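You operate a simulated robot arm through the tools that you are given. There is no shell and no other tool.

You are at the controls of a simulated robot arm. One attempt, no reset.

## Task
Stow the black cap in the tub and the brush in the side tray, then roll the ladder back.
Fine: all the way back, brake on again at the end; the tub and the other caps stay on their steps. Set down upright: brush with yellow band.

The check looks at the end state, three seconds after you hand in, the way a careful person would. Anything else that was tipped, shoved, dropped, spilled or broken makes it a failure. Lids that push on must go on centred and level and be pressed home; caps that screw on are set level and turned clockwise until they are tight.

## Robot
A 7-joint arm with a two-finger parallel gripper, fixed in place. Base frame: the origin is at the foot of the arm, x ahead of it, y to its left, z up. Readings come in m, degrees, newtons and seconds.
Its first joint turns from -166.0 to 166.0 degrees. Payload 4.4 kg.
The TCP is the grasp point between the finger pads, 0.023 m short of the fingertips. In the tool frame z runs along the fingers and y along their closing line. The gripper opens to 0.094 m. The fingers are 0.038 m wide and 0.01 m thick; the gripper's body (0.054 by 0.096 m) begins 0.039 m behind the TCP.
Orientation is told as [roll, pitch, yaw] about the base's x, y, z axes, in that order, counted from this pose: with the fingers straight down and closing along the base's y, the tool's x points along the base's -x, its y along +y and its z along -z.

## Interface
- The arm moves only by the tool apply_moves. Its argument "rows" is a list of rows, each an object of numbers (a shift or turn left out is 0, a gripper value left out holds the last): "rx", "ry", "rz": the turn, a rotation vector about the base's x, y, z in degrees; "dx", "dy", "dz": the shift along the base's x, y, z in mm; "claw": the gripper command, from -1 (shut) to 1 (fully open), values between in proportion. In form: [{"rx": .., "ry": .., "rz": .., "dx": .., "dy": .., "dz": .., "claw": ..}, ...]. A call has 1 to 20 rows; each row shifts and turns the commanded pose from where the row before left it. A row lasts 0.2 s, in which the tool goes at most 0.05 m and 8.6 degrees; a call with a longer step from one row to the next is refused whole, and so is a gripper value outside its range. Where a pose cannot be reached the arm comes as near as it can. A force on the tool above 80 N (or 10 N above the force at the start of the call, whichever is more), or a blocked arm, ends the call early, and 0.2 s more pass. The fingers move at their own pace (about 0.072 m/s each) and stop on an object; they squeeze with about 25 N. The grip force told is the motor's: it shows also when the fingers shut on nothing. Time passes only in rows, and 0.2 s behind the last, so rows that do not move let the fingers close. The reply holds the time, the measured pose of the TCP, the force on the tool along the base axes, the opening and the grip force, in the units named above and with some noise, with the torque about the TCP (base axes, N m) and any sound that the robot's microphone picked up.
- Cameras (640 x 400 px; columns grow to the right, rows downward): "scene" is fixed at [0.0486, 0.6486, 1.4384]; the picture's right is [-0.67, -0.74, 0.00], its down [-0.48, 0.43, -0.76] and it looks along [0.57, -0.51, -0.65] (base axes); focal length 214 px, centre (320, 200). "wrist" rides on the gripper at [0.086, 0.016, -0.075] in the tool frame; the picture's right is [-0.18, 0.98, 0.00], its down [-0.58, -0.11, -0.81] and it looks along [-0.79, -0.15, 0.59] (tool axes); focal length 243 px, centre (320, 200). There is no depth. A picture from a camera that has moved, and an enlarged one, comes with that camera's place and axes in the base frame and with its lens.
- get_image(camera): a new picture of that camera. The clock stands still meanwhile.
- enlarge(camera, box): a new picture of the part [left, top, right, bottom] of that camera's present view, enlarged. The clock stands still meanwhile.
- finish_job(): hands the job in; it is judged then, once.

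Places have to be worked out from the pictures, the camera data and where the tool is seen. Open the gripper and draw the arm clear of the work before you hand the job in, unless the task says otherwise.

The tools are called after "Emit:" by a JSON object that holds its "op" and its "data". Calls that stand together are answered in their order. apply_moves: Moves the arm, as the interface text tells. Its arguments: {"type":"object","properties":{"rows":{"type":"array","items":{"type":"object","properties":{"rx":{"type":"number"},"ry":{"type":"number"},"rz":{"type":"number"},"dx":{"type":"number"},"dy":{"type":"number"},"dz":{"type":"number"},"claw":{"type":"number"}}}}},"required":["rows"]} The other tools are called the same way: get_image (camera) takes a picture; enlarge (camera, box) takes an enlarged picture of a part of a camera's view; finish_job () hands the job in.

At the start:

```text
time_s: 0.0
position: [0.6425, 0.4217, 1.3048]
orientation: [0.0, 0.0, 0.0]
wrist_force: [-0.5, 0.9, 1.3]
wrist_torque: [-0.02, 0.03, 0.01]
opening: 0.0942
grasp_force: 0.0
```

scene: 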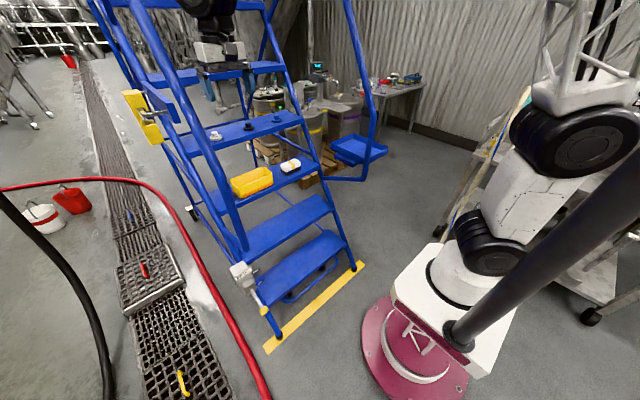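
wrist: 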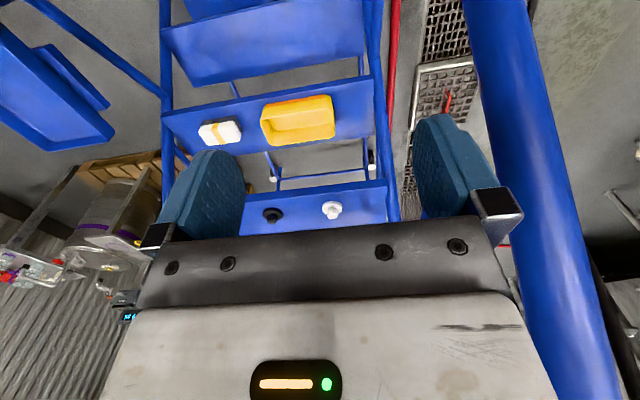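

I start by looking closer at the scene: the ladder steps, caps, tub, brush, side tray and brake.

Emit:
{"op": "enlarge", "data": {"camera": "scene", "box": [180, 90, 340, 210]}}

Emit:
{"op": "enlarge", "data": {"camera": "scene", "box": [200, 220, 380, 360]}}

Emit:
{"op": "enlarge", "data": {"camera": "scene", "box": [80, 0, 240, 120]}}

Emit:
{"op": "enlarge", "data": {"camera": "scene", "box": [300, 80, 420, 200]}}

Emit:
{"op": "enlarge", "data": {"camera": "wrist", "box": [150, 60, 420, 230]}}

```text
3.33 times, centred on (260, 150) of scene
camera zoom: at [0.0486, 0.6486, 1.4384], right [-0.67, -0.74, 0.0], down [-0.48, 0.43, -0.76], along [0.57, -0.51, -0.65], focal length 715 px, centre (520, 367)
```

zoom: 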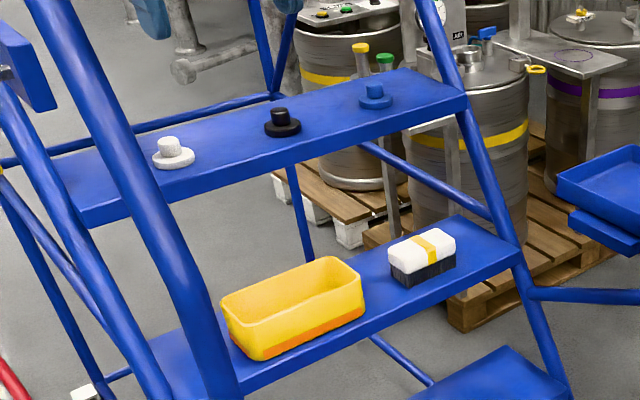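

```text
2.86 times, centred on (290, 290) of scene
camera zoom: at [0.0486, 0.6486, 1.4384], right [-0.67, -0.74, 0.0], down [-0.48, 0.43, -0.76], along [0.57, -0.51, -0.65], focal length 613 px, centre (406, -57)
```

zoom: 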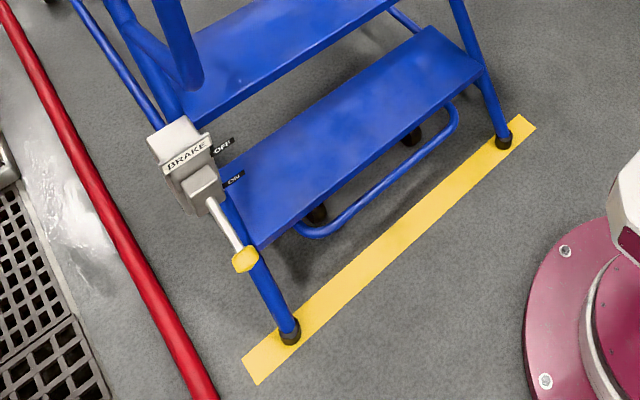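

```text
3.33 times, centred on (160, 60) of scene
camera zoom: at [0.0486, 0.6486, 1.4384], right [-0.67, -0.74, 0.0], down [-0.48, 0.43, -0.76], along [0.57, -0.51, -0.65], focal length 715 px, centre (853, 667)
```

zoom: 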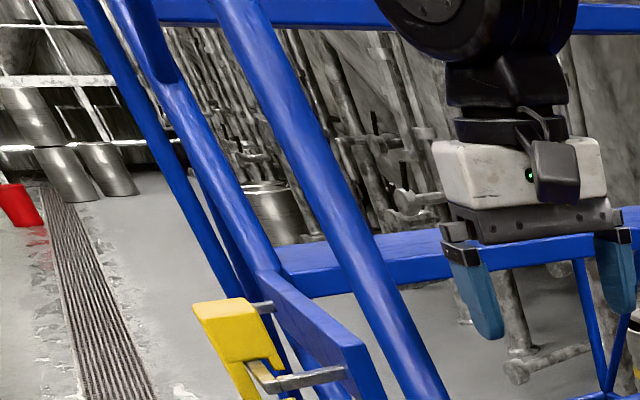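

```text
3.33 times, centred on (360, 140) of scene
camera zoom: at [0.0486, 0.6486, 1.4384], right [-0.67, -0.74, 0.0], down [-0.48, 0.43, -0.76], along [0.57, -0.51, -0.65], focal length 715 px, centre (187, 400)
```

zoom: 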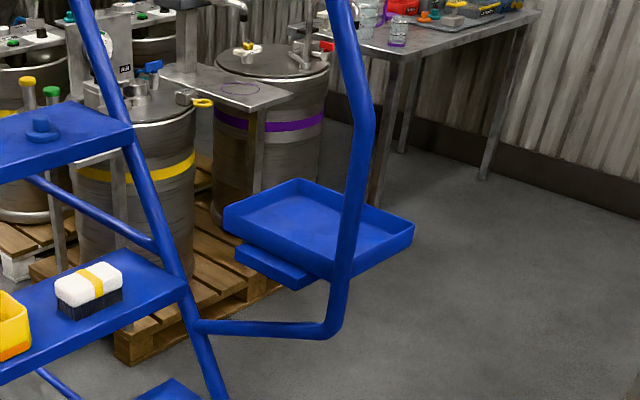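

```text
2.35 times, centred on (285, 145) of wrist
camera zoom: at [0.5561, 0.4387, 1.38], right [0.18, 0.98, 0.0], down [0.58, -0.11, 0.81], along [0.79, -0.15, -0.59], focal length 571 px, centre (402, 329)
```

zoom: 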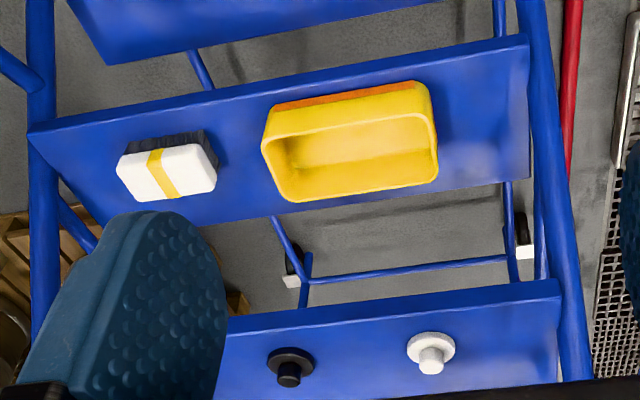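

The brake lever is at the left front leg, labelled OFF/ON, apparently at ON. I look closer at the yellow bracket, the brake and what lies behind the ladder.

Emit:
{"op": "enlarge", "data": {"camera": "scene", "box": [110, 70, 190, 150]}}

Emit:
{"op": "enlarge", "data": {"camera": "scene", "box": [215, 245, 295, 305]}}

Emit:
{"op": "enlarge", "data": {"camera": "scene", "box": [90, 130, 260, 260]}}

Emit:
{"op": "enlarge", "data": {"camera": "scene", "box": [230, 40, 430, 170]}}

Emit:
{"op": "enlarge", "data": {"camera": "wrist", "box": [0, 0, 320, 200]}}

Emit:
{"op": "enlarge", "data": {"camera": "wrist", "box": [320, 0, 640, 200]}}

```text
5.00 times, centred on (150, 110) of scene
camera zoom: at [0.0486, 0.6486, 1.4384], right [-0.67, -0.74, 0.0], down [-0.48, 0.43, -0.76], along [0.57, -0.51, -0.65], focal length 1072 px, centre (1170, 650)
```

zoom: 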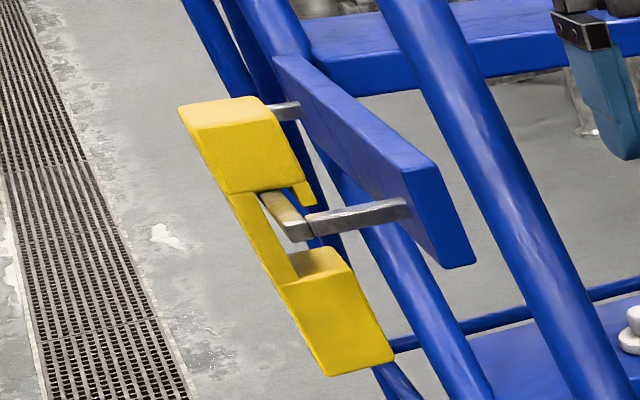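

```text
6.67 times, centred on (255, 275) of scene
camera zoom: at [0.0486, 0.6486, 1.4384], right [-0.67, -0.74, 0.0], down [-0.48, 0.43, -0.76], along [0.57, -0.51, -0.65], focal length 1430 px, centre (753, -300)
```

zoom: 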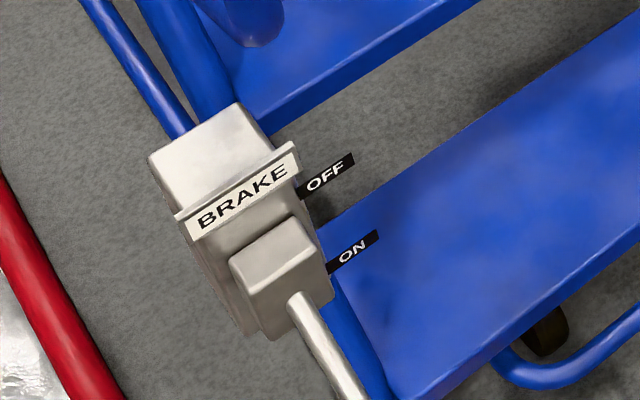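

```text
3.08 times, centred on (175, 195) of scene
camera zoom: at [0.0486, 0.6486, 1.4384], right [-0.67, -0.74, 0.0], down [-0.48, 0.43, -0.76], along [0.57, -0.51, -0.65], focal length 660 px, centre (766, 215)
```

zoom: 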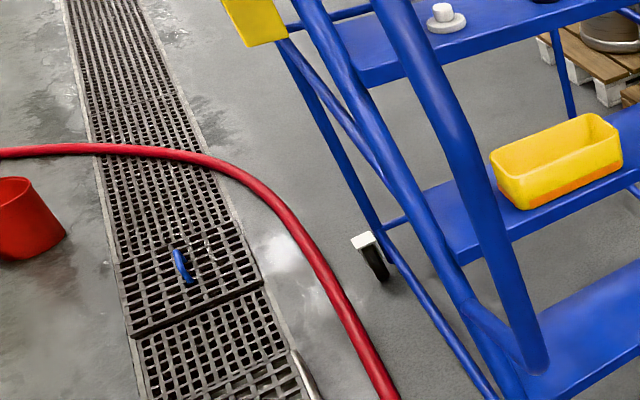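

```text
3.08 times, centred on (330, 105) of scene
camera zoom: at [0.0486, 0.6486, 1.4384], right [-0.67, -0.74, 0.0], down [-0.48, 0.43, -0.76], along [0.57, -0.51, -0.65], focal length 660 px, centre (289, 492)
```

zoom: 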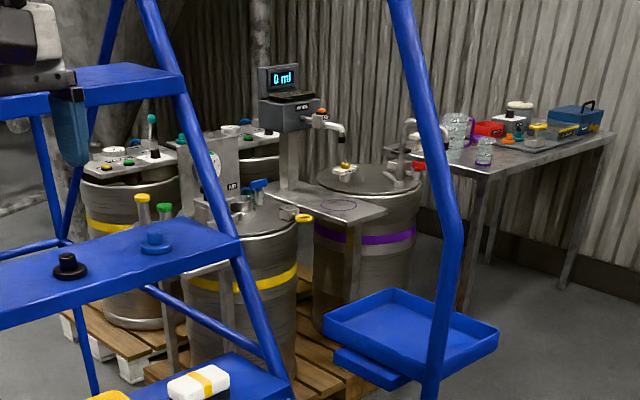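

```text
2.00 times, centred on (160, 100) of wrist
camera zoom: at [0.5561, 0.4387, 1.38], right [0.18, 0.98, 0.0], down [0.58, -0.11, 0.81], along [0.79, -0.15, -0.59], focal length 485 px, centre (640, 400)
```

zoom: 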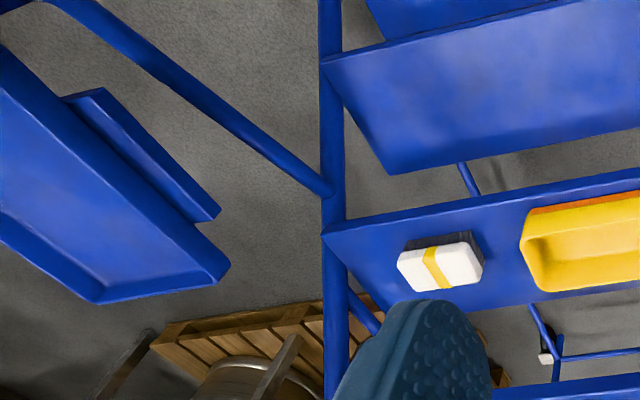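

```text
2.00 times, centred on (480, 100) of wrist
camera zoom: at [0.5561, 0.4387, 1.38], right [0.18, 0.98, 0.0], down [0.58, -0.11, 0.81], along [0.79, -0.15, -0.59], focal length 485 px, centre (0, 400)
```

zoom: 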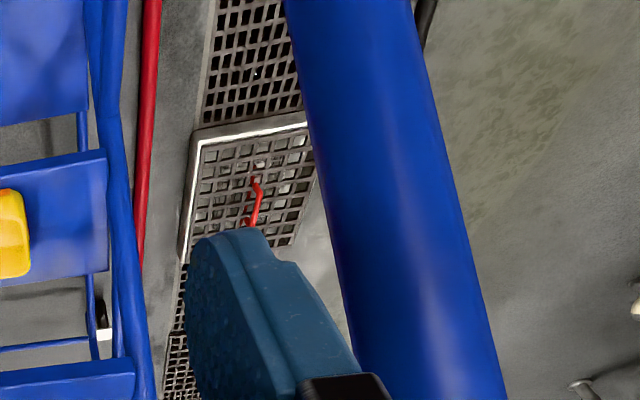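

The caps' step seems to be at z≈0.99 m, with the black cap near (1.12, 0.19); the tub and brush step is at z≈0.74. I move sideways between the handrails with a slight tilt, staying in front of the ladder, to get better views.

Emit:
{"op": "apply_moves", "data": {"rows": [{"dy": -25}, {"dy": -30}, {"dy": -30}, {"dy": -30}, {"dy": -30}, {"dy": -30}, {"dy": -30}, {"dy": -20}]}}

Emit:
{"op": "get_image", "data": {"camera": "wrist"}}

Emit:
{"op": "get_image", "data": {"camera": "scene"}}

```text
time_s: 1.8
position: [0.642, 0.1981, 1.3054]
orientation: [0.0, 0.0, 0.0]
wrist_force: [0.7, -0.2, 0.4]
wrist_torque: [0.04, 0.01, -0.02]
opening: 0.0942
grasp_force: 0.0
```

```text
taken
camera wrist: at [0.5558, 0.2143, 1.38], right [0.18, 0.98, 0.0], down [0.58, -0.11, 0.81], along [0.79, -0.15, -0.59], focal length 243 px, centre (320, 200)
```

wrist: 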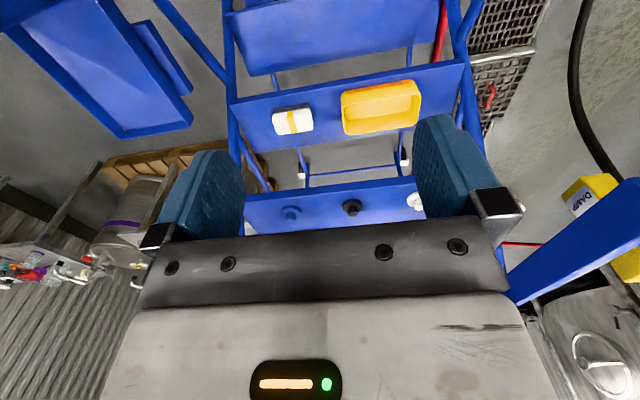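

```text
taken
```

scene: 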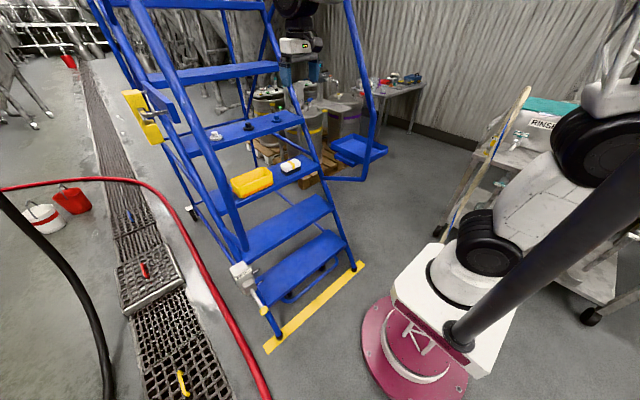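

A label is visible on the yellow thing at the ladder's left side; I enlarge it, and the tray and cap areas.

Emit:
{"op": "enlarge", "data": {"camera": "wrist", "box": [540, 160, 640, 300]}}

Emit:
{"op": "enlarge", "data": {"camera": "wrist", "box": [220, 60, 460, 240]}}

Emit:
{"op": "enlarge", "data": {"camera": "wrist", "box": [0, 0, 240, 180]}}

Emit:
{"op": "enlarge", "data": {"camera": "scene", "box": [90, 0, 310, 140]}}

```text
2.86 times, centred on (590, 230) of wrist
camera zoom: at [0.5558, 0.2143, 1.38], right [0.18, 0.98, 0.0], down [0.58, -0.11, 0.81], along [0.79, -0.15, -0.59], focal length 693 px, centre (-451, 114)
```

zoom: 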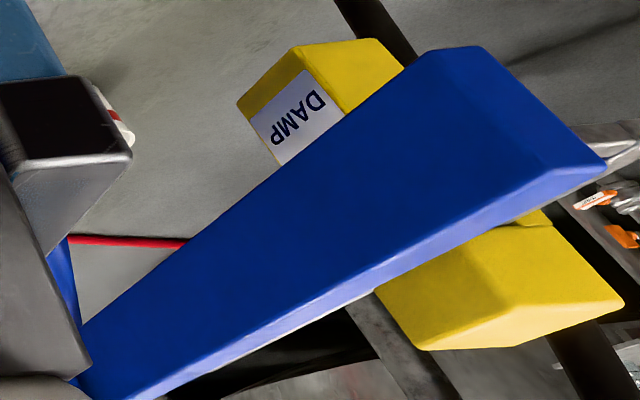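

```text
2.22 times, centred on (340, 150) of wrist
camera zoom: at [0.5558, 0.2143, 1.38], right [0.18, 0.98, 0.0], down [0.58, -0.11, 0.81], along [0.79, -0.15, -0.59], focal length 539 px, centre (276, 311)
```

zoom: 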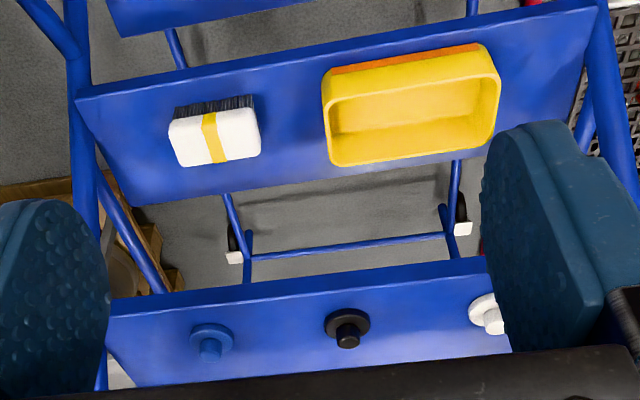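

```text
2.22 times, centred on (120, 90) of wrist
camera zoom: at [0.5558, 0.2143, 1.38], right [0.18, 0.98, 0.0], down [0.58, -0.11, 0.81], along [0.79, -0.15, -0.59], focal length 539 px, centre (764, 444)
```

zoom: 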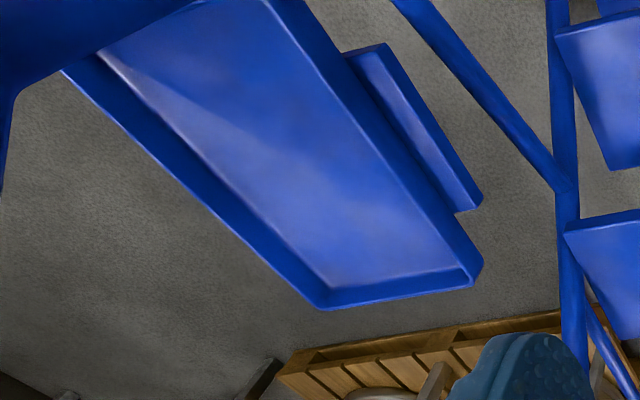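

```text
2.86 times, centred on (200, 70) of scene
camera zoom: at [0.0486, 0.6486, 1.4384], right [-0.67, -0.74, 0.0], down [-0.48, 0.43, -0.76], along [0.57, -0.51, -0.65], focal length 613 px, centre (663, 571)
```

zoom: 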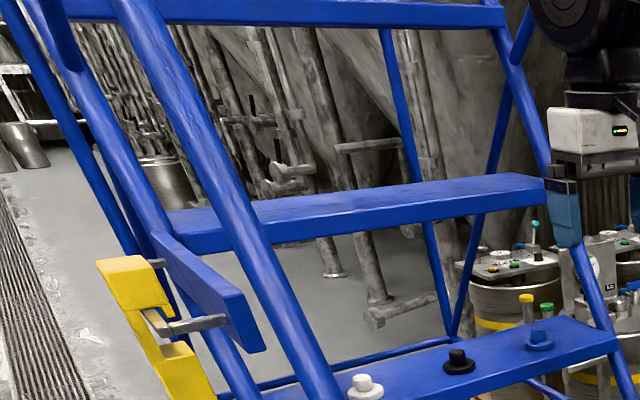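

The black cap triangulates to about (1.10, 0.20, 1.00), the side tray rim to about x 0.64–0.88, y −0.19…−0.41, z 0.86, and the handrails to y≈−0.19 and 0.59. I advance toward the cap step with a forward tilt to test reach and get a closer look.

Emit:
{"op": "apply_moves", "data": {"rows": [{"dx": 25, "dz": -10, "ry": -5}, {"dx": 25, "dz": -10, "ry": -5}, {"dx": 25, "dz": -10, "ry": -5}, {"dx": 25, "dz": -10, "ry": -5}, {"dx": 25, "dz": -10, "ry": -5}, {"dx": 25, "dz": -10, "ry": -5}, {"dx": 25, "dz": -10, "ry": -5}, {"dx": 25, "dz": -10, "ry": -5}]}}

Emit:
{"op": "get_image", "data": {"camera": "wrist"}}

Emit:
{"op": "get_image", "data": {"camera": "scene"}}

```text
time_s: 3.6
position: [0.8432, 0.1968, 1.2234]
orientation: [0.0, -40.0, 0.0]
wrist_force: [0.0, 0.1, 0.2]
wrist_torque: [0.01, 0.0, 0.02]
opening: 0.094
grasp_force: 0.1
```

```text
taken
camera wrist: at [0.7286, 0.2142, 1.226], right [0.14, 0.98, 0.12], down [-0.07, -0.11, 0.99], along [0.99, -0.15, 0.06], focal length 243 px, centre (320, 200)
```

wrist: 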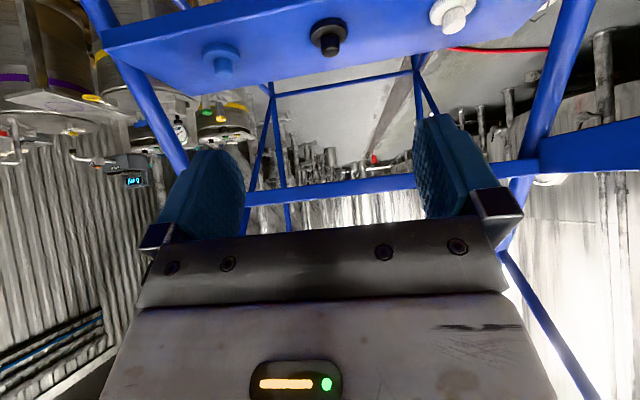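

```text
taken
```

scene: 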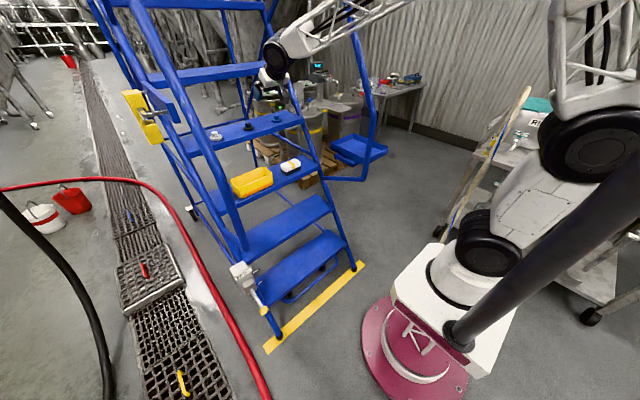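

The cap step's black cap now gives about (1.11, 0.198, 1.00), and step 5 is at x≈1.14, z≈1.24. I go to a pre-grasp point above and in front of the black cap with a 30° tilt.

Emit:
{"op": "apply_moves", "data": {"rows": [{"dx": 27, "dz": -10, "ry": 1.25}, {"dx": 27, "dz": -10, "ry": 1.25}, {"dx": 27, "dz": -10, "ry": 1.25}, {"dx": 27, "dz": -12, "ry": 1.25}, {"dx": 27, "dz": -12, "ry": 1.25}, {"dx": 27, "dz": -12, "ry": 1.25}, {"dx": 27, "dz": -12, "ry": 1.25}, {"dx": 27, "dz": -12, "ry": 1.25}]}}

Emit:
{"op": "get_image", "data": {"camera": "wrist"}}

Emit:
{"op": "get_image", "data": {"camera": "scene"}}

```text
time_s: 5.4
position: [1.0597, 0.1964, 1.1369]
orientation: [0.0, -30.1, 0.0]
wrist_force: [0.5, 0.1, -0.4]
wrist_torque: [-0.02, 0.0, 0.04]
opening: 0.0939
grasp_force: 0.1
```

```text
taken
camera wrist: at [0.9459, 0.2132, 1.1575], right [0.16, 0.98, 0.09], down [0.1, -0.11, 0.99], along [0.98, -0.15, -0.12], focal length 243 px, centre (320, 200)
```

wrist: 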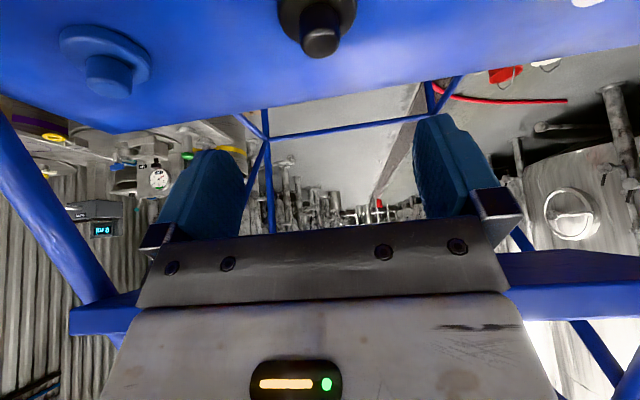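

```text
taken
```

scene: 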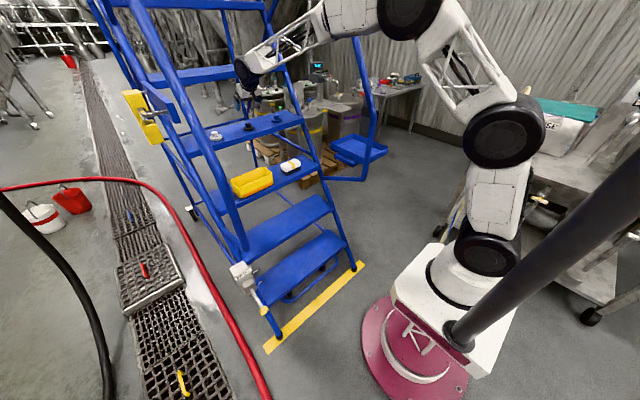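

Reach is fine. I enlarge the cap to refine its centre and height before descending.

Emit:
{"op": "enlarge", "data": {"camera": "wrist", "box": [240, 0, 400, 100]}}

Emit:
{"op": "enlarge", "data": {"camera": "scene", "box": [210, 80, 290, 150]}}

```text
4.00 times, centred on (320, 50) of wrist
camera zoom: at [0.9459, 0.2132, 1.1575], right [0.16, 0.98, 0.09], down [0.1, -0.11, 0.99], along [0.98, -0.15, -0.12], focal length 970 px, centre (320, 800)
```

zoom: 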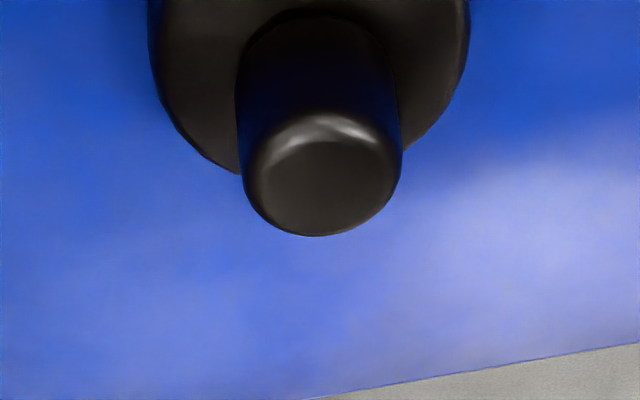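

```text
5.71 times, centred on (250, 115) of scene
camera zoom: at [0.0486, 0.6486, 1.4384], right [-0.67, -0.74, 0.0], down [-0.48, 0.43, -0.76], along [0.57, -0.51, -0.65], focal length 1226 px, centre (720, 686)
```

zoom: 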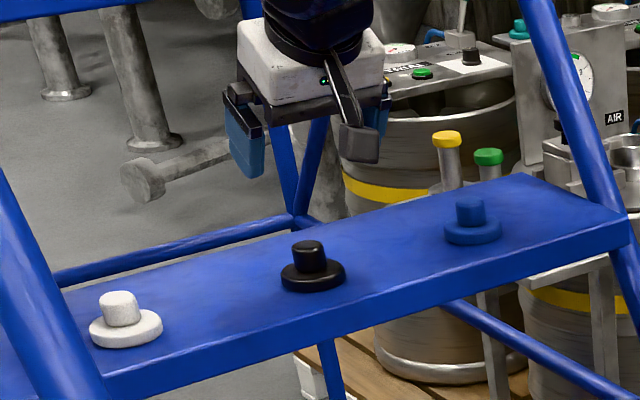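

Step top ≈0.995 m, cap disc ≈58 mm wide, knob ≈27 mm wide with its top at ≈1.028 m, centre ≈(1.10, 0.199). I descend with open fingers to straddle the knob, stopping a little high to check.

Emit:
{"op": "apply_moves", "data": {"rows": [{"dx": 8, "dy": 0.5, "dz": -15}, {"dx": 8, "dy": 0.5, "dz": -15}, {"dx": 8, "dy": 0.5, "dz": -15}, {"dx": 8, "dy": 0.5, "dz": -15}, {"dx": 8, "dy": 0.5, "dz": -14}]}}

Emit:
{"op": "get_image", "data": {"camera": "wrist"}}

Emit:
{"op": "enlarge", "data": {"camera": "scene", "box": [210, 80, 290, 150]}}

```text
time_s: 6.6
position: [1.0988, 0.1999, 1.0615]
orientation: [0.1, -29.9, 0.0]
wrist_force: [0.3, -0.6, 0.2]
wrist_torque: [-0.01, 0.0, -0.02]
opening: 0.094
grasp_force: 0.1
```

```text
taken
camera wrist: at [0.986, 0.2165, 1.0834], right [0.16, 0.98, 0.09], down [0.1, -0.11, 0.99], along [0.98, -0.15, -0.12], focal length 243 px, centre (320, 200)
```

wrist: 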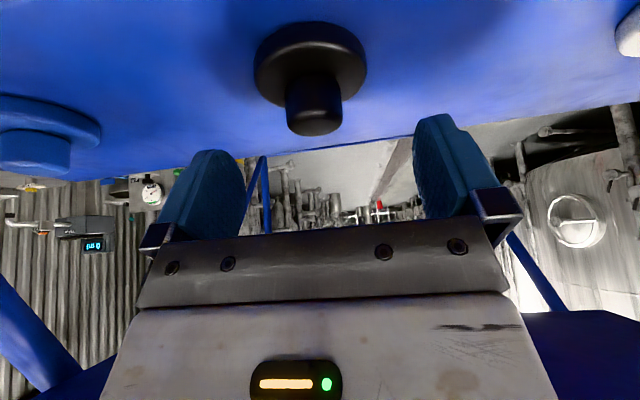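

```text
5.71 times, centred on (250, 115) of scene
camera zoom: at [0.0486, 0.6486, 1.4384], right [-0.67, -0.74, 0.0], down [-0.48, 0.43, -0.76], along [0.57, -0.51, -0.65], focal length 1226 px, centre (720, 686)
```

zoom: 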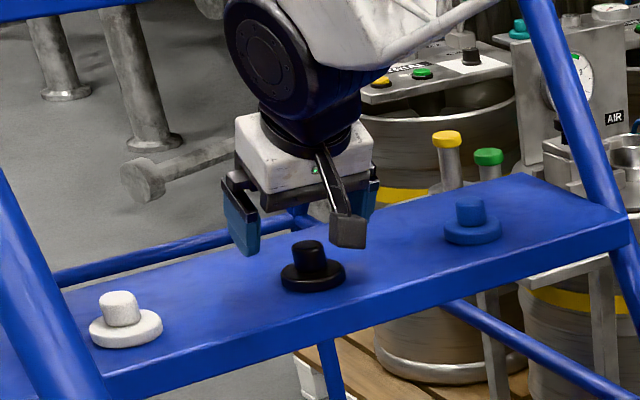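

The cap centres at about (1.097, 0.201). I lower ~21 mm straight down so the fingertips flank the knob just above the disc.

Emit:
{"op": "apply_moves", "data": {"rows": [{"dx": -0.5, "dy": 0.5, "dz": -11}, {"dx": -0.5, "dy": 0.5, "dz": -10}, {}]}}

Emit:
{"op": "enlarge", "data": {"camera": "wrist", "box": [160, 20, 480, 220]}}

Emit:
{"op": "enlarge", "data": {"camera": "scene", "box": [230, 100, 270, 135]}}

```text
time_s: 7.4
position: [1.0984, 0.2012, 1.0395]
orientation: [0.0, -30.0, 0.0]
wrist_force: [-0.4, -0.1, 0.0]
wrist_torque: [-0.01, -0.01, 0.02]
opening: 0.094
grasp_force: 0.1
```

```text
2.00 times, centred on (320, 120) of wrist
camera zoom: at [0.9853, 0.2176, 1.062], right [0.16, 0.98, 0.09], down [0.1, -0.11, 0.99], along [0.98, -0.15, -0.12], focal length 485 px, centre (320, 360)
```

zoom: 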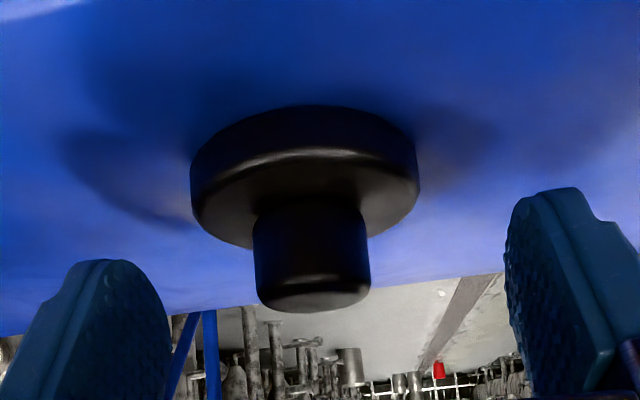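

```text
11.43 times, centred on (250, 118) of scene
camera zoom: at [0.0486, 0.6486, 1.4384], right [-0.67, -0.74, 0.0], down [-0.48, 0.43, -0.76], along [0.57, -0.51, -0.65], focal length 2451 px, centre (1120, 1143)
```

zoom: 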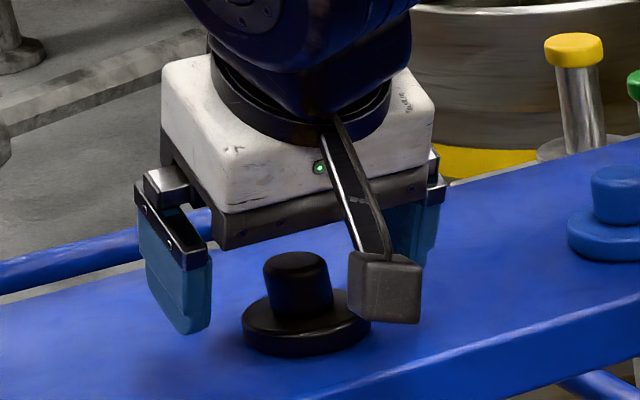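

Fingertips flank the knob evenly and above the disc. I close the gripper now.

Emit:
{"op": "apply_moves", "data": {"rows": [{"claw": -1}, {"claw": -1}, {"claw": -1}, {"claw": -1}, {"claw": -1}]}}

Emit:
{"op": "enlarge", "data": {"camera": "wrist", "box": [160, 20, 480, 220]}}

```text
time_s: 8.6
position: [1.098, 0.2005, 1.0412]
orientation: [0.1, -30.2, 0.0]
wrist_force: [3.3, -2.4, 14.6]
wrist_torque: [-0.09, -0.12, 0.01]
opening: 0.0263
grasp_force: 24.8
```

```text
2.00 times, centred on (320, 120) of wrist
camera zoom: at [0.9854, 0.2174, 1.063], right [0.16, 0.98, 0.09], down [0.1, -0.11, 0.99], along [0.98, -0.15, -0.11], focal length 485 px, centre (320, 360)
```

zoom: 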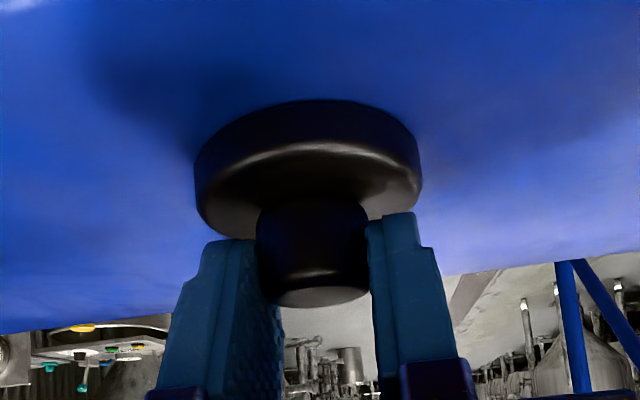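

The knob is held (opening 26 mm). I lift, retreat in front of step 4, and move over the tub, which I place at about x 0.92–1.02, y centre 0.307, reducing tilt to 15°.

Emit:
{"op": "apply_moves", "data": {"rows": [{"dz": 8}, {"dx": -2, "dz": 12}, {"dx": -6, "dz": 14}, {"dx": -12, "dz": 14}, {"dx": -20, "dz": 10}, {"dx": -25, "dz": 2}, {"dx": -25}, {"dx": -25, "ry": 2.5, "dy": 10}, {"dx": -25, "ry": 2.5, "dy": 20}, {"dx": -25, "ry": 2.5, "dy": 25}, {"dx": -20, "ry": 2.5, "dy": 25}, {"ry": 2.5, "dy": 20, "dx": -10}, {"ry": 2.5, "dy": 5}]}}

Emit:
{"op": "get_image", "data": {"camera": "wrist"}}

Emit:
{"op": "get_image", "data": {"camera": "scene"}}

```text
time_s: 11.4
position: [0.9031, 0.3059, 1.0992]
orientation: [0.0, -15.1, 0.0]
wrist_force: [0.0, 0.4, 0.4]
wrist_torque: [0.02, -0.02, -0.01]
opening: 0.0262
grasp_force: 24.7
```

```text
taken
camera wrist: at [0.7991, 0.3222, 1.1499], right [0.18, 0.98, 0.05], down [0.35, -0.11, 0.93], along [0.92, -0.15, -0.37], focal length 243 px, centre (320, 200)
```

wrist: 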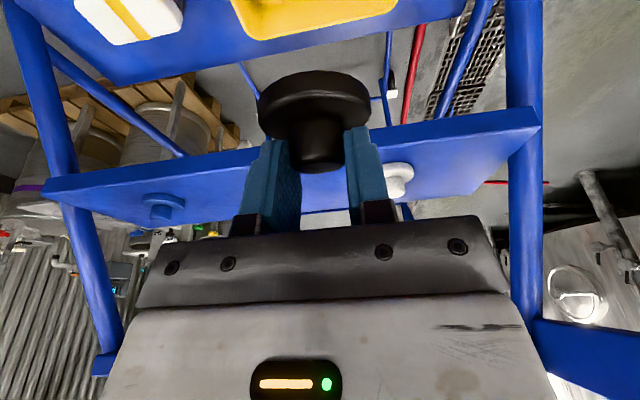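

```text
taken
```

scene: 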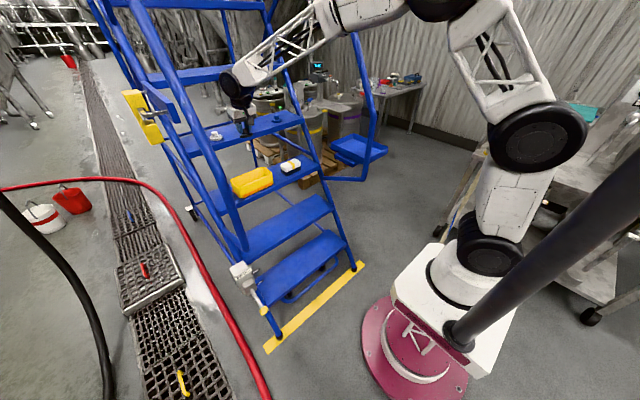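

The cap is held well. I lower in front of step 4 and look at the tub from nearer.

Emit:
{"op": "apply_moves", "data": {"rows": [{"dz": -25}, {"dz": -25}, {"dz": -25}, {"dz": -25}, {"dz": -25}, {"dz": -20}]}}

Emit:
{"op": "get_image", "data": {"camera": "wrist"}}

Emit:
{"op": "enlarge", "data": {"camera": "scene", "box": [200, 90, 320, 210]}}

```text
time_s: 12.8
position: [0.9023, 0.3059, 0.9558]
orientation: [0.0, -15.0, -0.1]
wrist_force: [-0.4, 1.1, -0.1]
wrist_torque: [-0.01, -0.03, -0.02]
opening: 0.0263
grasp_force: 25.2
```

```text
taken
camera wrist: at [0.7997, 0.323, 1.0056], right [0.18, 0.98, 0.05], down [0.35, -0.11, 0.93], along [0.92, -0.15, -0.37], focal length 243 px, centre (320, 200)
```

wrist: 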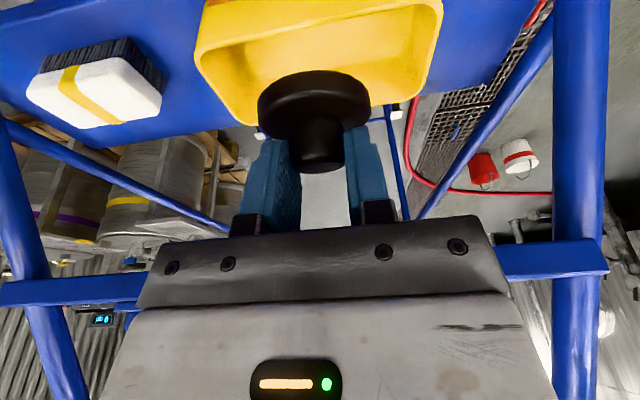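

```text
3.33 times, centred on (260, 150) of scene
camera zoom: at [0.0486, 0.6486, 1.4384], right [-0.67, -0.74, 0.0], down [-0.48, 0.43, -0.76], along [0.57, -0.51, -0.65], focal length 715 px, centre (520, 367)
```

zoom: 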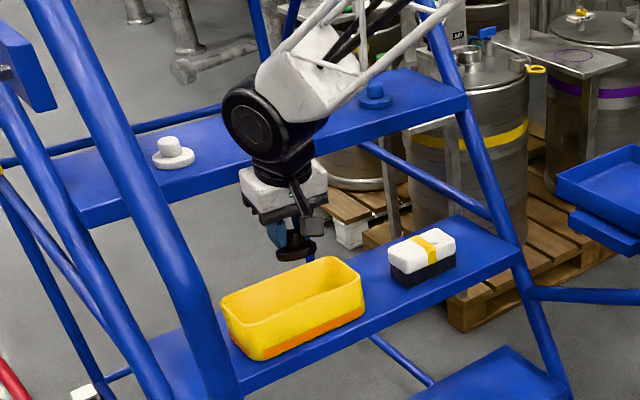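

The tub rim computes to x 0.91–1.03, y 0.205–0.385, z≈0.80. I move over its centre and then straight down until the cap is just above the tub floor.

Emit:
{"op": "apply_moves", "data": {"rows": [{"dx": 12, "dy": -2, "dz": -12}, {"dx": 12, "dy": -2, "dz": -12}, {"dx": 12, "dy": -2, "dz": -12}, {"dx": 12, "dy": -2, "dz": -10}, {"dx": 12, "dy": -2, "dz": -10}, {"dx": 9, "dz": -10}, {"dz": -15}, {"dz": -15}, {"dz": -15}, {}]}}

Emit:
{"op": "get_image", "data": {"camera": "wrist"}}

Emit:
{"op": "enlarge", "data": {"camera": "scene", "box": [210, 110, 310, 210]}}

```text
time_s: 15.0
position: [0.9716, 0.295, 0.8424]
orientation: [0.0, -14.9, -0.1]
wrist_force: [-0.1, 0.4, -0.3]
wrist_torque: [0.04, 0.0, -0.04]
opening: 0.026
grasp_force: 24.7
```

```text
taken
camera wrist: at [0.8688, 0.3127, 0.8939], right [0.18, 0.98, 0.05], down [0.35, -0.11, 0.93], along [0.92, -0.15, -0.37], focal length 243 px, centre (320, 200)
```

wrist: 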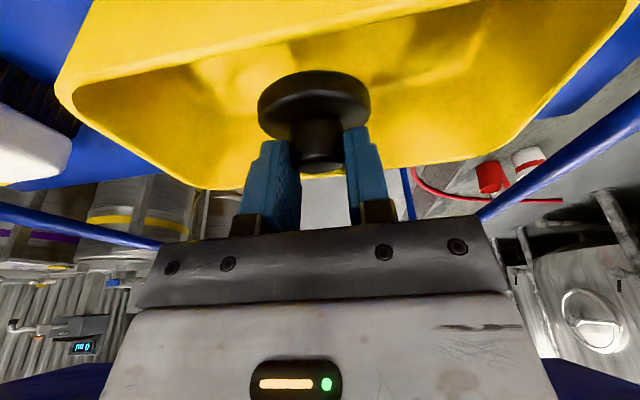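

```text
4.00 times, centred on (260, 160) of scene
camera zoom: at [0.0486, 0.6486, 1.4384], right [-0.67, -0.74, 0.0], down [-0.48, 0.43, -0.76], along [0.57, -0.51, -0.65], focal length 858 px, centre (560, 360)
```

zoom: 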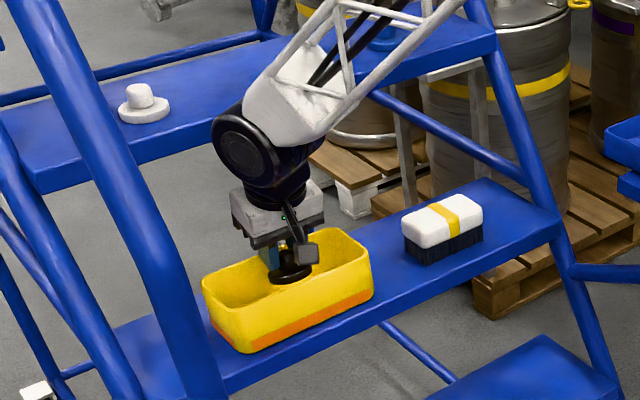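

The cap is over the tub's middle with clear walls all round. I lower slowly to just above its floor.

Emit:
{"op": "apply_moves", "data": {"rows": [{"dz": -8}, {"dz": -8}, {"dz": -8}, {"dz": -6}, {"dz": -4}, {}]}}

Emit:
{"op": "get_image", "data": {"camera": "wrist"}}

Emit:
{"op": "enlarge", "data": {"camera": "scene", "box": [210, 130, 290, 210]}}

```text
time_s: 16.4
position: [0.9728, 0.2954, 0.8094]
orientation: [0.0, -15.1, -0.1]
wrist_force: [-0.1, 0.0, -0.3]
wrist_torque: [-0.01, -0.03, 0.05]
opening: 0.0259
grasp_force: 24.9
```

```text
taken
camera wrist: at [0.8689, 0.3123, 0.8599], right [0.18, 0.98, 0.05], down [0.35, -0.11, 0.93], along [0.92, -0.15, -0.37], focal length 243 px, centre (320, 200)
```

wrist: 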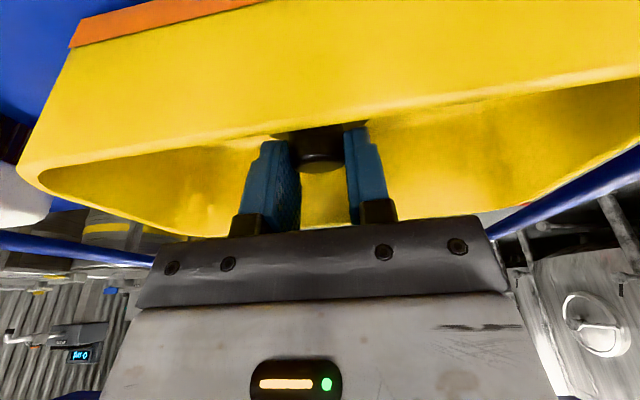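

```text
5.00 times, centred on (250, 170) of scene
camera zoom: at [0.0486, 0.6486, 1.4384], right [-0.67, -0.74, 0.0], down [-0.48, 0.43, -0.76], along [0.57, -0.51, -0.65], focal length 1072 px, centre (670, 350)
```

zoom: 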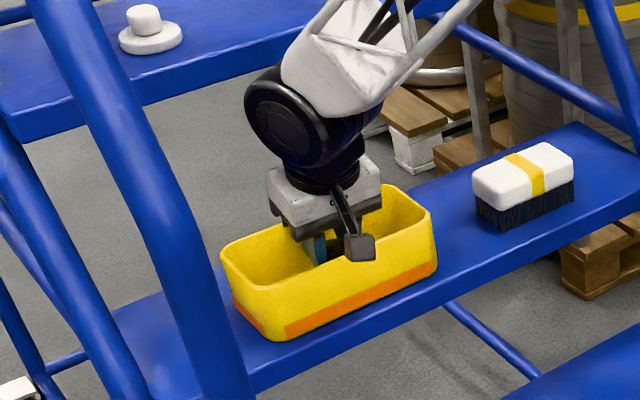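

No contact yet; I lower by small steps to feel the tub floor.

Emit:
{"op": "apply_moves", "data": {"rows": [{"dz": -3}, {"dz": -3}, {}]}}

```text
time_s: 17.2
position: [0.9719, 0.2947, 0.804]
orientation: [0.1, -15.0, 0.0]
wrist_force: [0.0, -0.6, 0.6]
wrist_torque: [0.0, 0.01, 0.02]
opening: 0.0261
grasp_force: 25.5
```

Emit:
{"op": "apply_moves", "data": {"rows": [{"dz": -3}, {"dz": -2}, {}]}}

```text
time_s: 18.0
position: [0.9735, 0.2955, 0.801]
orientation: [-0.1, -15.1, 0.1]
wrist_force: [0.4, 1.5, 24.5]
wrist_torque: [0.11, -0.48, 0.01]
opening: 0.0261
grasp_force: 25.0
```

Contact with the tub floor: 24 N upward. I ease up 2 mm and release gently.

Emit:
{"op": "apply_moves", "data": {"rows": [{"dz": 2.5}, {}, {"claw": -0.2}, {"claw": 0.0}, {"claw": 0.3}, {"claw": 0.3}, {}]}}

Emit:
{"op": "get_image", "data": {"camera": "wrist"}}

Emit:
{"op": "enlarge", "data": {"camera": "scene", "box": [210, 130, 290, 210]}}

```text
time_s: 19.6
position: [0.9712, 0.2955, 0.8023]
orientation: [0.0, -15.0, 0.0]
wrist_force: [1.0, 1.0, -0.4]
wrist_torque: [-0.02, 0.01, 0.01]
opening: 0.061
grasp_force: 0.1
```

```text
taken
camera wrist: at [0.8687, 0.3119, 0.8517], right [0.18, 0.98, 0.05], down [0.35, -0.11, 0.93], along [0.92, -0.15, -0.37], focal length 243 px, centre (320, 200)
```

wrist: 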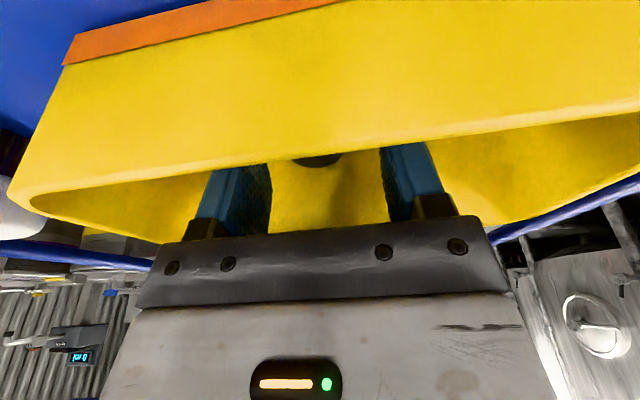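

```text
5.00 times, centred on (250, 170) of scene
camera zoom: at [0.0486, 0.6486, 1.4384], right [-0.67, -0.74, 0.0], down [-0.48, 0.43, -0.76], along [0.57, -0.51, -0.65], focal length 1072 px, centre (670, 350)
```

zoom: 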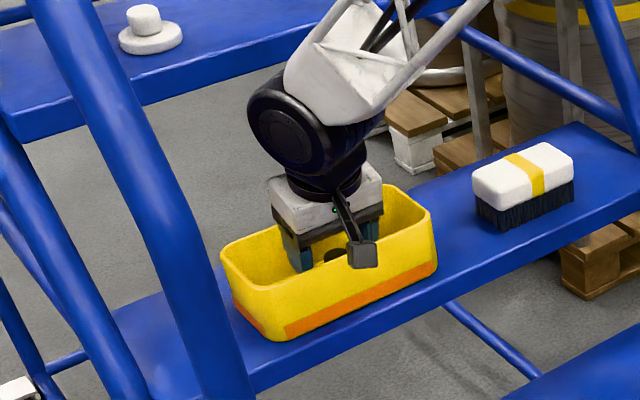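

The cap stands in the tub. I lift straight out, retreat and go look at the brush with the tool vertical.

Emit:
{"op": "apply_moves", "data": {"rows": [{"dz": 10}, {"dz": 20}, {"dz": 25}, {"dz": 30}, {"dz": 25, "dx": -10}, {"dx": -25, "dz": 10}, {"dx": -25, "ry": 2.5}, {"dx": -25, "ry": 2.5}, {"dx": -25, "ry": 2.5, "dy": -20}, {"dx": -15, "ry": 2.5, "dy": -30}, {"ry": 2.5, "dy": -35}, {"ry": 2.5, "dy": -35}, {"dy": -35}, {"dy": -35}, {"dy": -25}]}}

Emit:
{"op": "get_image", "data": {"camera": "wrist"}}

Emit:
{"op": "get_image", "data": {"camera": "scene"}}

Emit:
{"op": "enlarge", "data": {"camera": "scene", "box": [215, 110, 315, 210]}}

```text
time_s: 22.8
position: [0.8459, 0.0792, 0.9202]
orientation: [0.0, 0.1, 0.1]
wrist_force: [-0.2, -0.5, -0.5]
wrist_torque: [0.01, -0.04, -0.01]
opening: 0.0615
grasp_force: 0.1
```

```text
taken
camera wrist: at [0.7595, 0.0961, 0.9964], right [0.18, 0.98, 0.0], down [0.58, -0.11, 0.81], along [0.79, -0.15, -0.59], focal length 243 px, centre (320, 200)
```

wrist: 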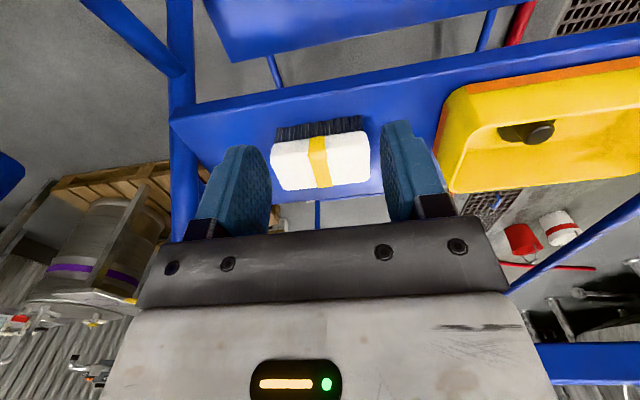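

```text
taken
```

scene: 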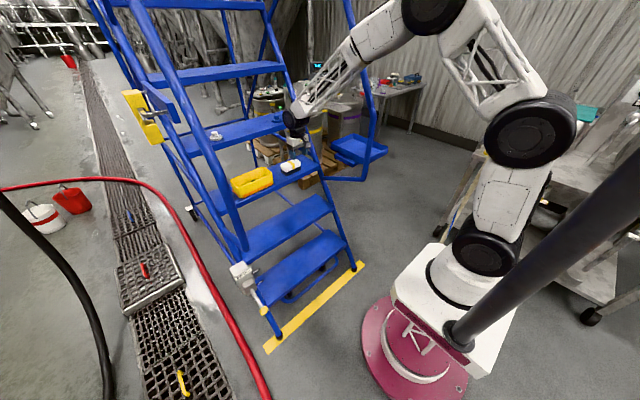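

```text
4.00 times, centred on (265, 160) of scene
camera zoom: at [0.0486, 0.6486, 1.4384], right [-0.67, -0.74, 0.0], down [-0.48, 0.43, -0.76], along [0.57, -0.51, -0.65], focal length 858 px, centre (540, 360)
```

zoom: 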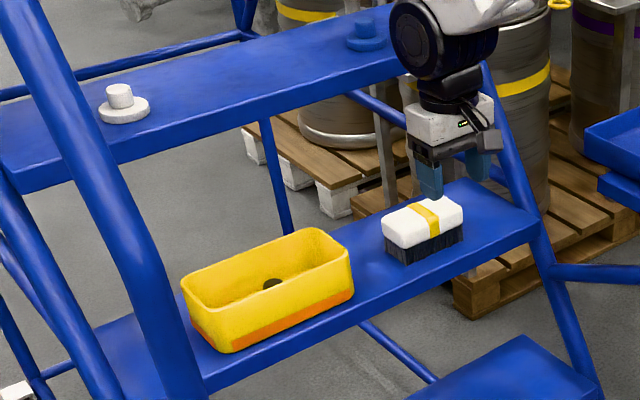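

The black cap sits upright in the tub. I enlarge the brush to get its faces and height, and the step 4 edge.

Emit:
{"op": "enlarge", "data": {"camera": "wrist", "box": [240, 100, 400, 200]}}

Emit:
{"op": "enlarge", "data": {"camera": "scene", "box": [270, 145, 315, 185]}}

```text
4.00 times, centred on (320, 150) of wrist
camera zoom: at [0.7595, 0.0961, 0.9964], right [0.18, 0.98, 0.0], down [0.58, -0.11, 0.81], along [0.79, -0.15, -0.59], focal length 970 px, centre (320, 400)
```

zoom: 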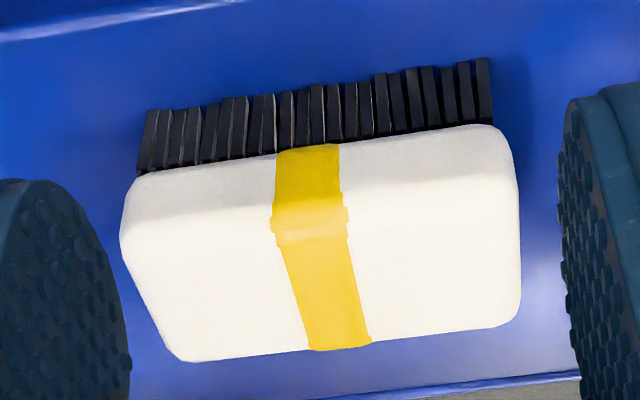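

```text
10.00 times, centred on (292, 165) of scene
camera zoom: at [0.0486, 0.6486, 1.4384], right [-0.67, -0.74, 0.0], down [-0.48, 0.43, -0.76], along [0.57, -0.51, -0.65], focal length 2145 px, centre (595, 550)
```

zoom: 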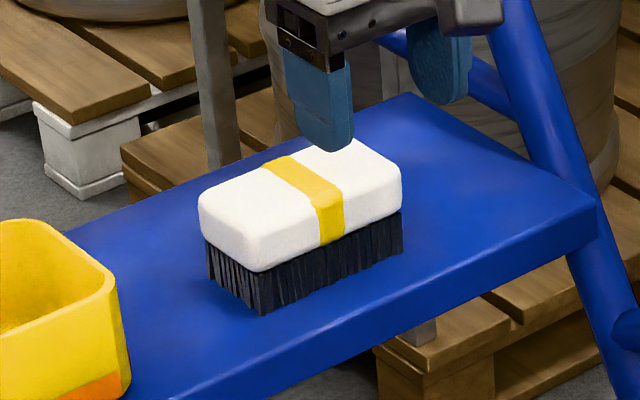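

Brush: x 0.936–0.994, y 0.008–0.115, top z≈0.80, handle (white) 0.767–0.80; step 4's front edge is at x≈1.027, z 0.97–1.00. I turn the hand −90° so the fingers close along x, with the gripper fully open.

Emit:
{"op": "apply_moves", "data": {"rows": [{"rz": -7.5, "dx": 4, "dz": 2, "dy": -1.5, "claw": 1}, {"rz": -7.5, "dx": 4, "dz": 2, "dy": -1.5}, {"rz": -7.5, "dx": 4, "dz": 2, "dy": -1.5}, {"rz": -7.5, "dx": 4, "dz": 2, "dy": -1.5}, {"rz": -7.5, "dx": 4, "dz": 2, "dy": -1.5}, {"rz": -7.5, "dx": 4, "dy": -1.5}, {"rz": -7.5, "dx": 4, "dy": -1.5}, {"rz": -7.5, "dx": 4, "dy": -1.5}, {"rz": -7.5, "dx": 4, "dy": -1.5}, {"rz": -7.5, "dx": 4, "dy": -1.5}, {"rz": -7.5, "dx": 4, "dy": -1.5}, {"rz": -7.5, "dx": 4, "dy": -1.5}]}}

Emit:
{"op": "get_image", "data": {"camera": "wrist"}}

Emit:
{"op": "enlarge", "data": {"camera": "scene", "box": [235, 90, 335, 190]}}

```text
time_s: 25.4
position: [0.8953, 0.0618, 0.9308]
orientation: [-0.1, -0.1, -90.1]
wrist_force: [0.6, 0.2, 0.5]
wrist_torque: [0.01, 0.03, 0.0]
opening: 0.0941
grasp_force: 0.0
```

```text
taken
camera wrist: at [0.9111, 0.1493, 1.0066], right [0.98, -0.19, 0.0], down [-0.11, -0.58, 0.81], along [-0.15, -0.79, -0.59], focal length 243 px, centre (320, 200)
```

wrist: 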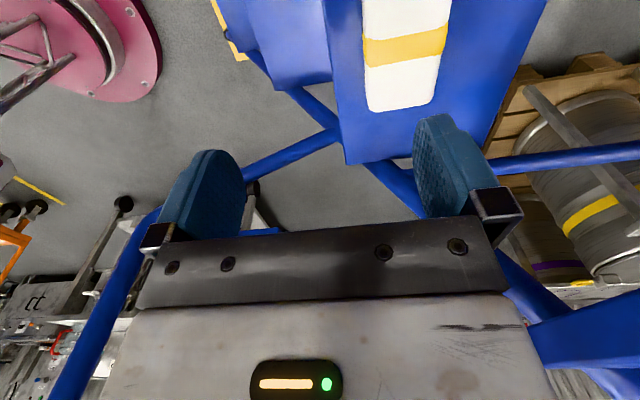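

```text
4.00 times, centred on (285, 140) of scene
camera zoom: at [0.0486, 0.6486, 1.4384], right [-0.67, -0.74, 0.0], down [-0.48, 0.43, -0.76], along [0.57, -0.51, -0.65], focal length 858 px, centre (460, 440)
```

zoom: 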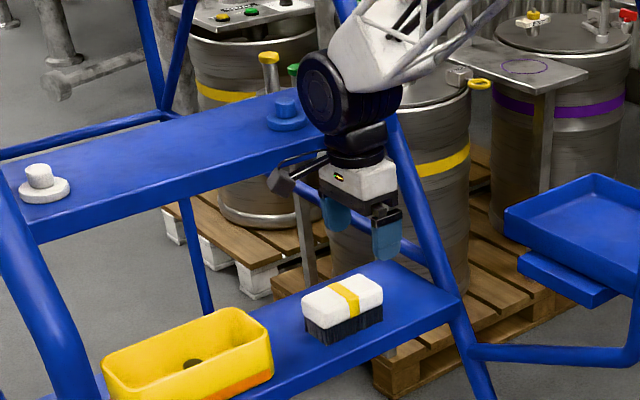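

The brush measured again: x 0.935–0.992, centre ≈(0.964, 0.06). I move above it and begin the vertical descent, watching the wrist joint against the step 4 edge.

Emit:
{"op": "apply_moves", "data": {"rows": [{"dx": 17, "dz": -6}, {"dx": 17, "dz": -6}, {"dx": 17, "dz": -6}, {"dx": 17, "dz": -6}, {"dz": -15}, {"dz": -15}, {"dz": -12}, {}]}}

Emit:
{"op": "get_image", "data": {"camera": "wrist"}}

Emit:
{"op": "enlarge", "data": {"camera": "scene", "box": [245, 90, 325, 170]}}

```text
time_s: 27.2
position: [0.9618, 0.0616, 0.8656]
orientation: [0.0, 0.0, -90.0]
wrist_force: [0.4, 1.1, 0.9]
wrist_torque: [-0.01, 0.02, -0.03]
opening: 0.094
grasp_force: 0.0
```

```text
taken
camera wrist: at [0.9792, 0.1493, 0.9407], right [0.98, -0.18, 0.0], down [-0.11, -0.58, 0.81], along [-0.15, -0.79, -0.59], focal length 243 px, centre (320, 200)
```

wrist: 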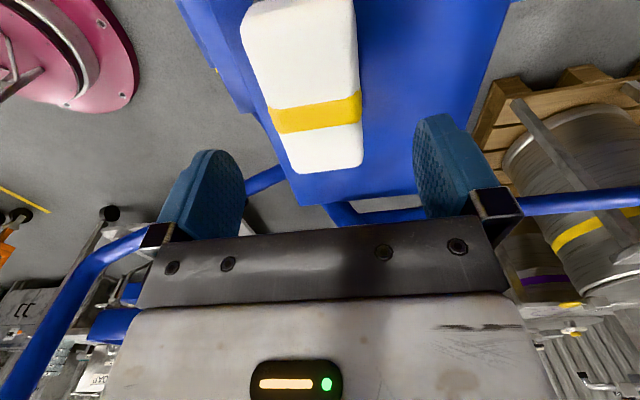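

```text
5.00 times, centred on (285, 130) of scene
camera zoom: at [0.0486, 0.6486, 1.4384], right [-0.67, -0.74, 0.0], down [-0.48, 0.43, -0.76], along [0.57, -0.51, -0.65], focal length 1072 px, centre (495, 550)
```

zoom: 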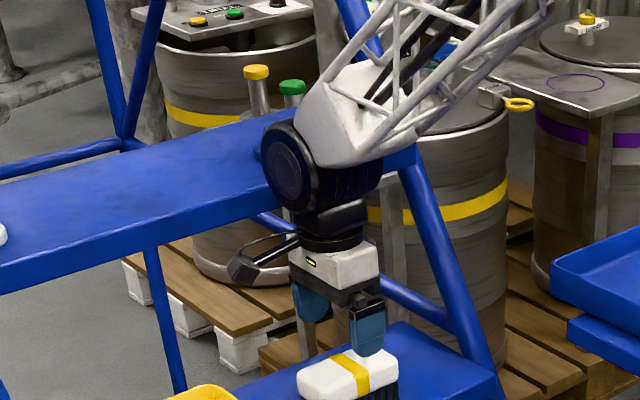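

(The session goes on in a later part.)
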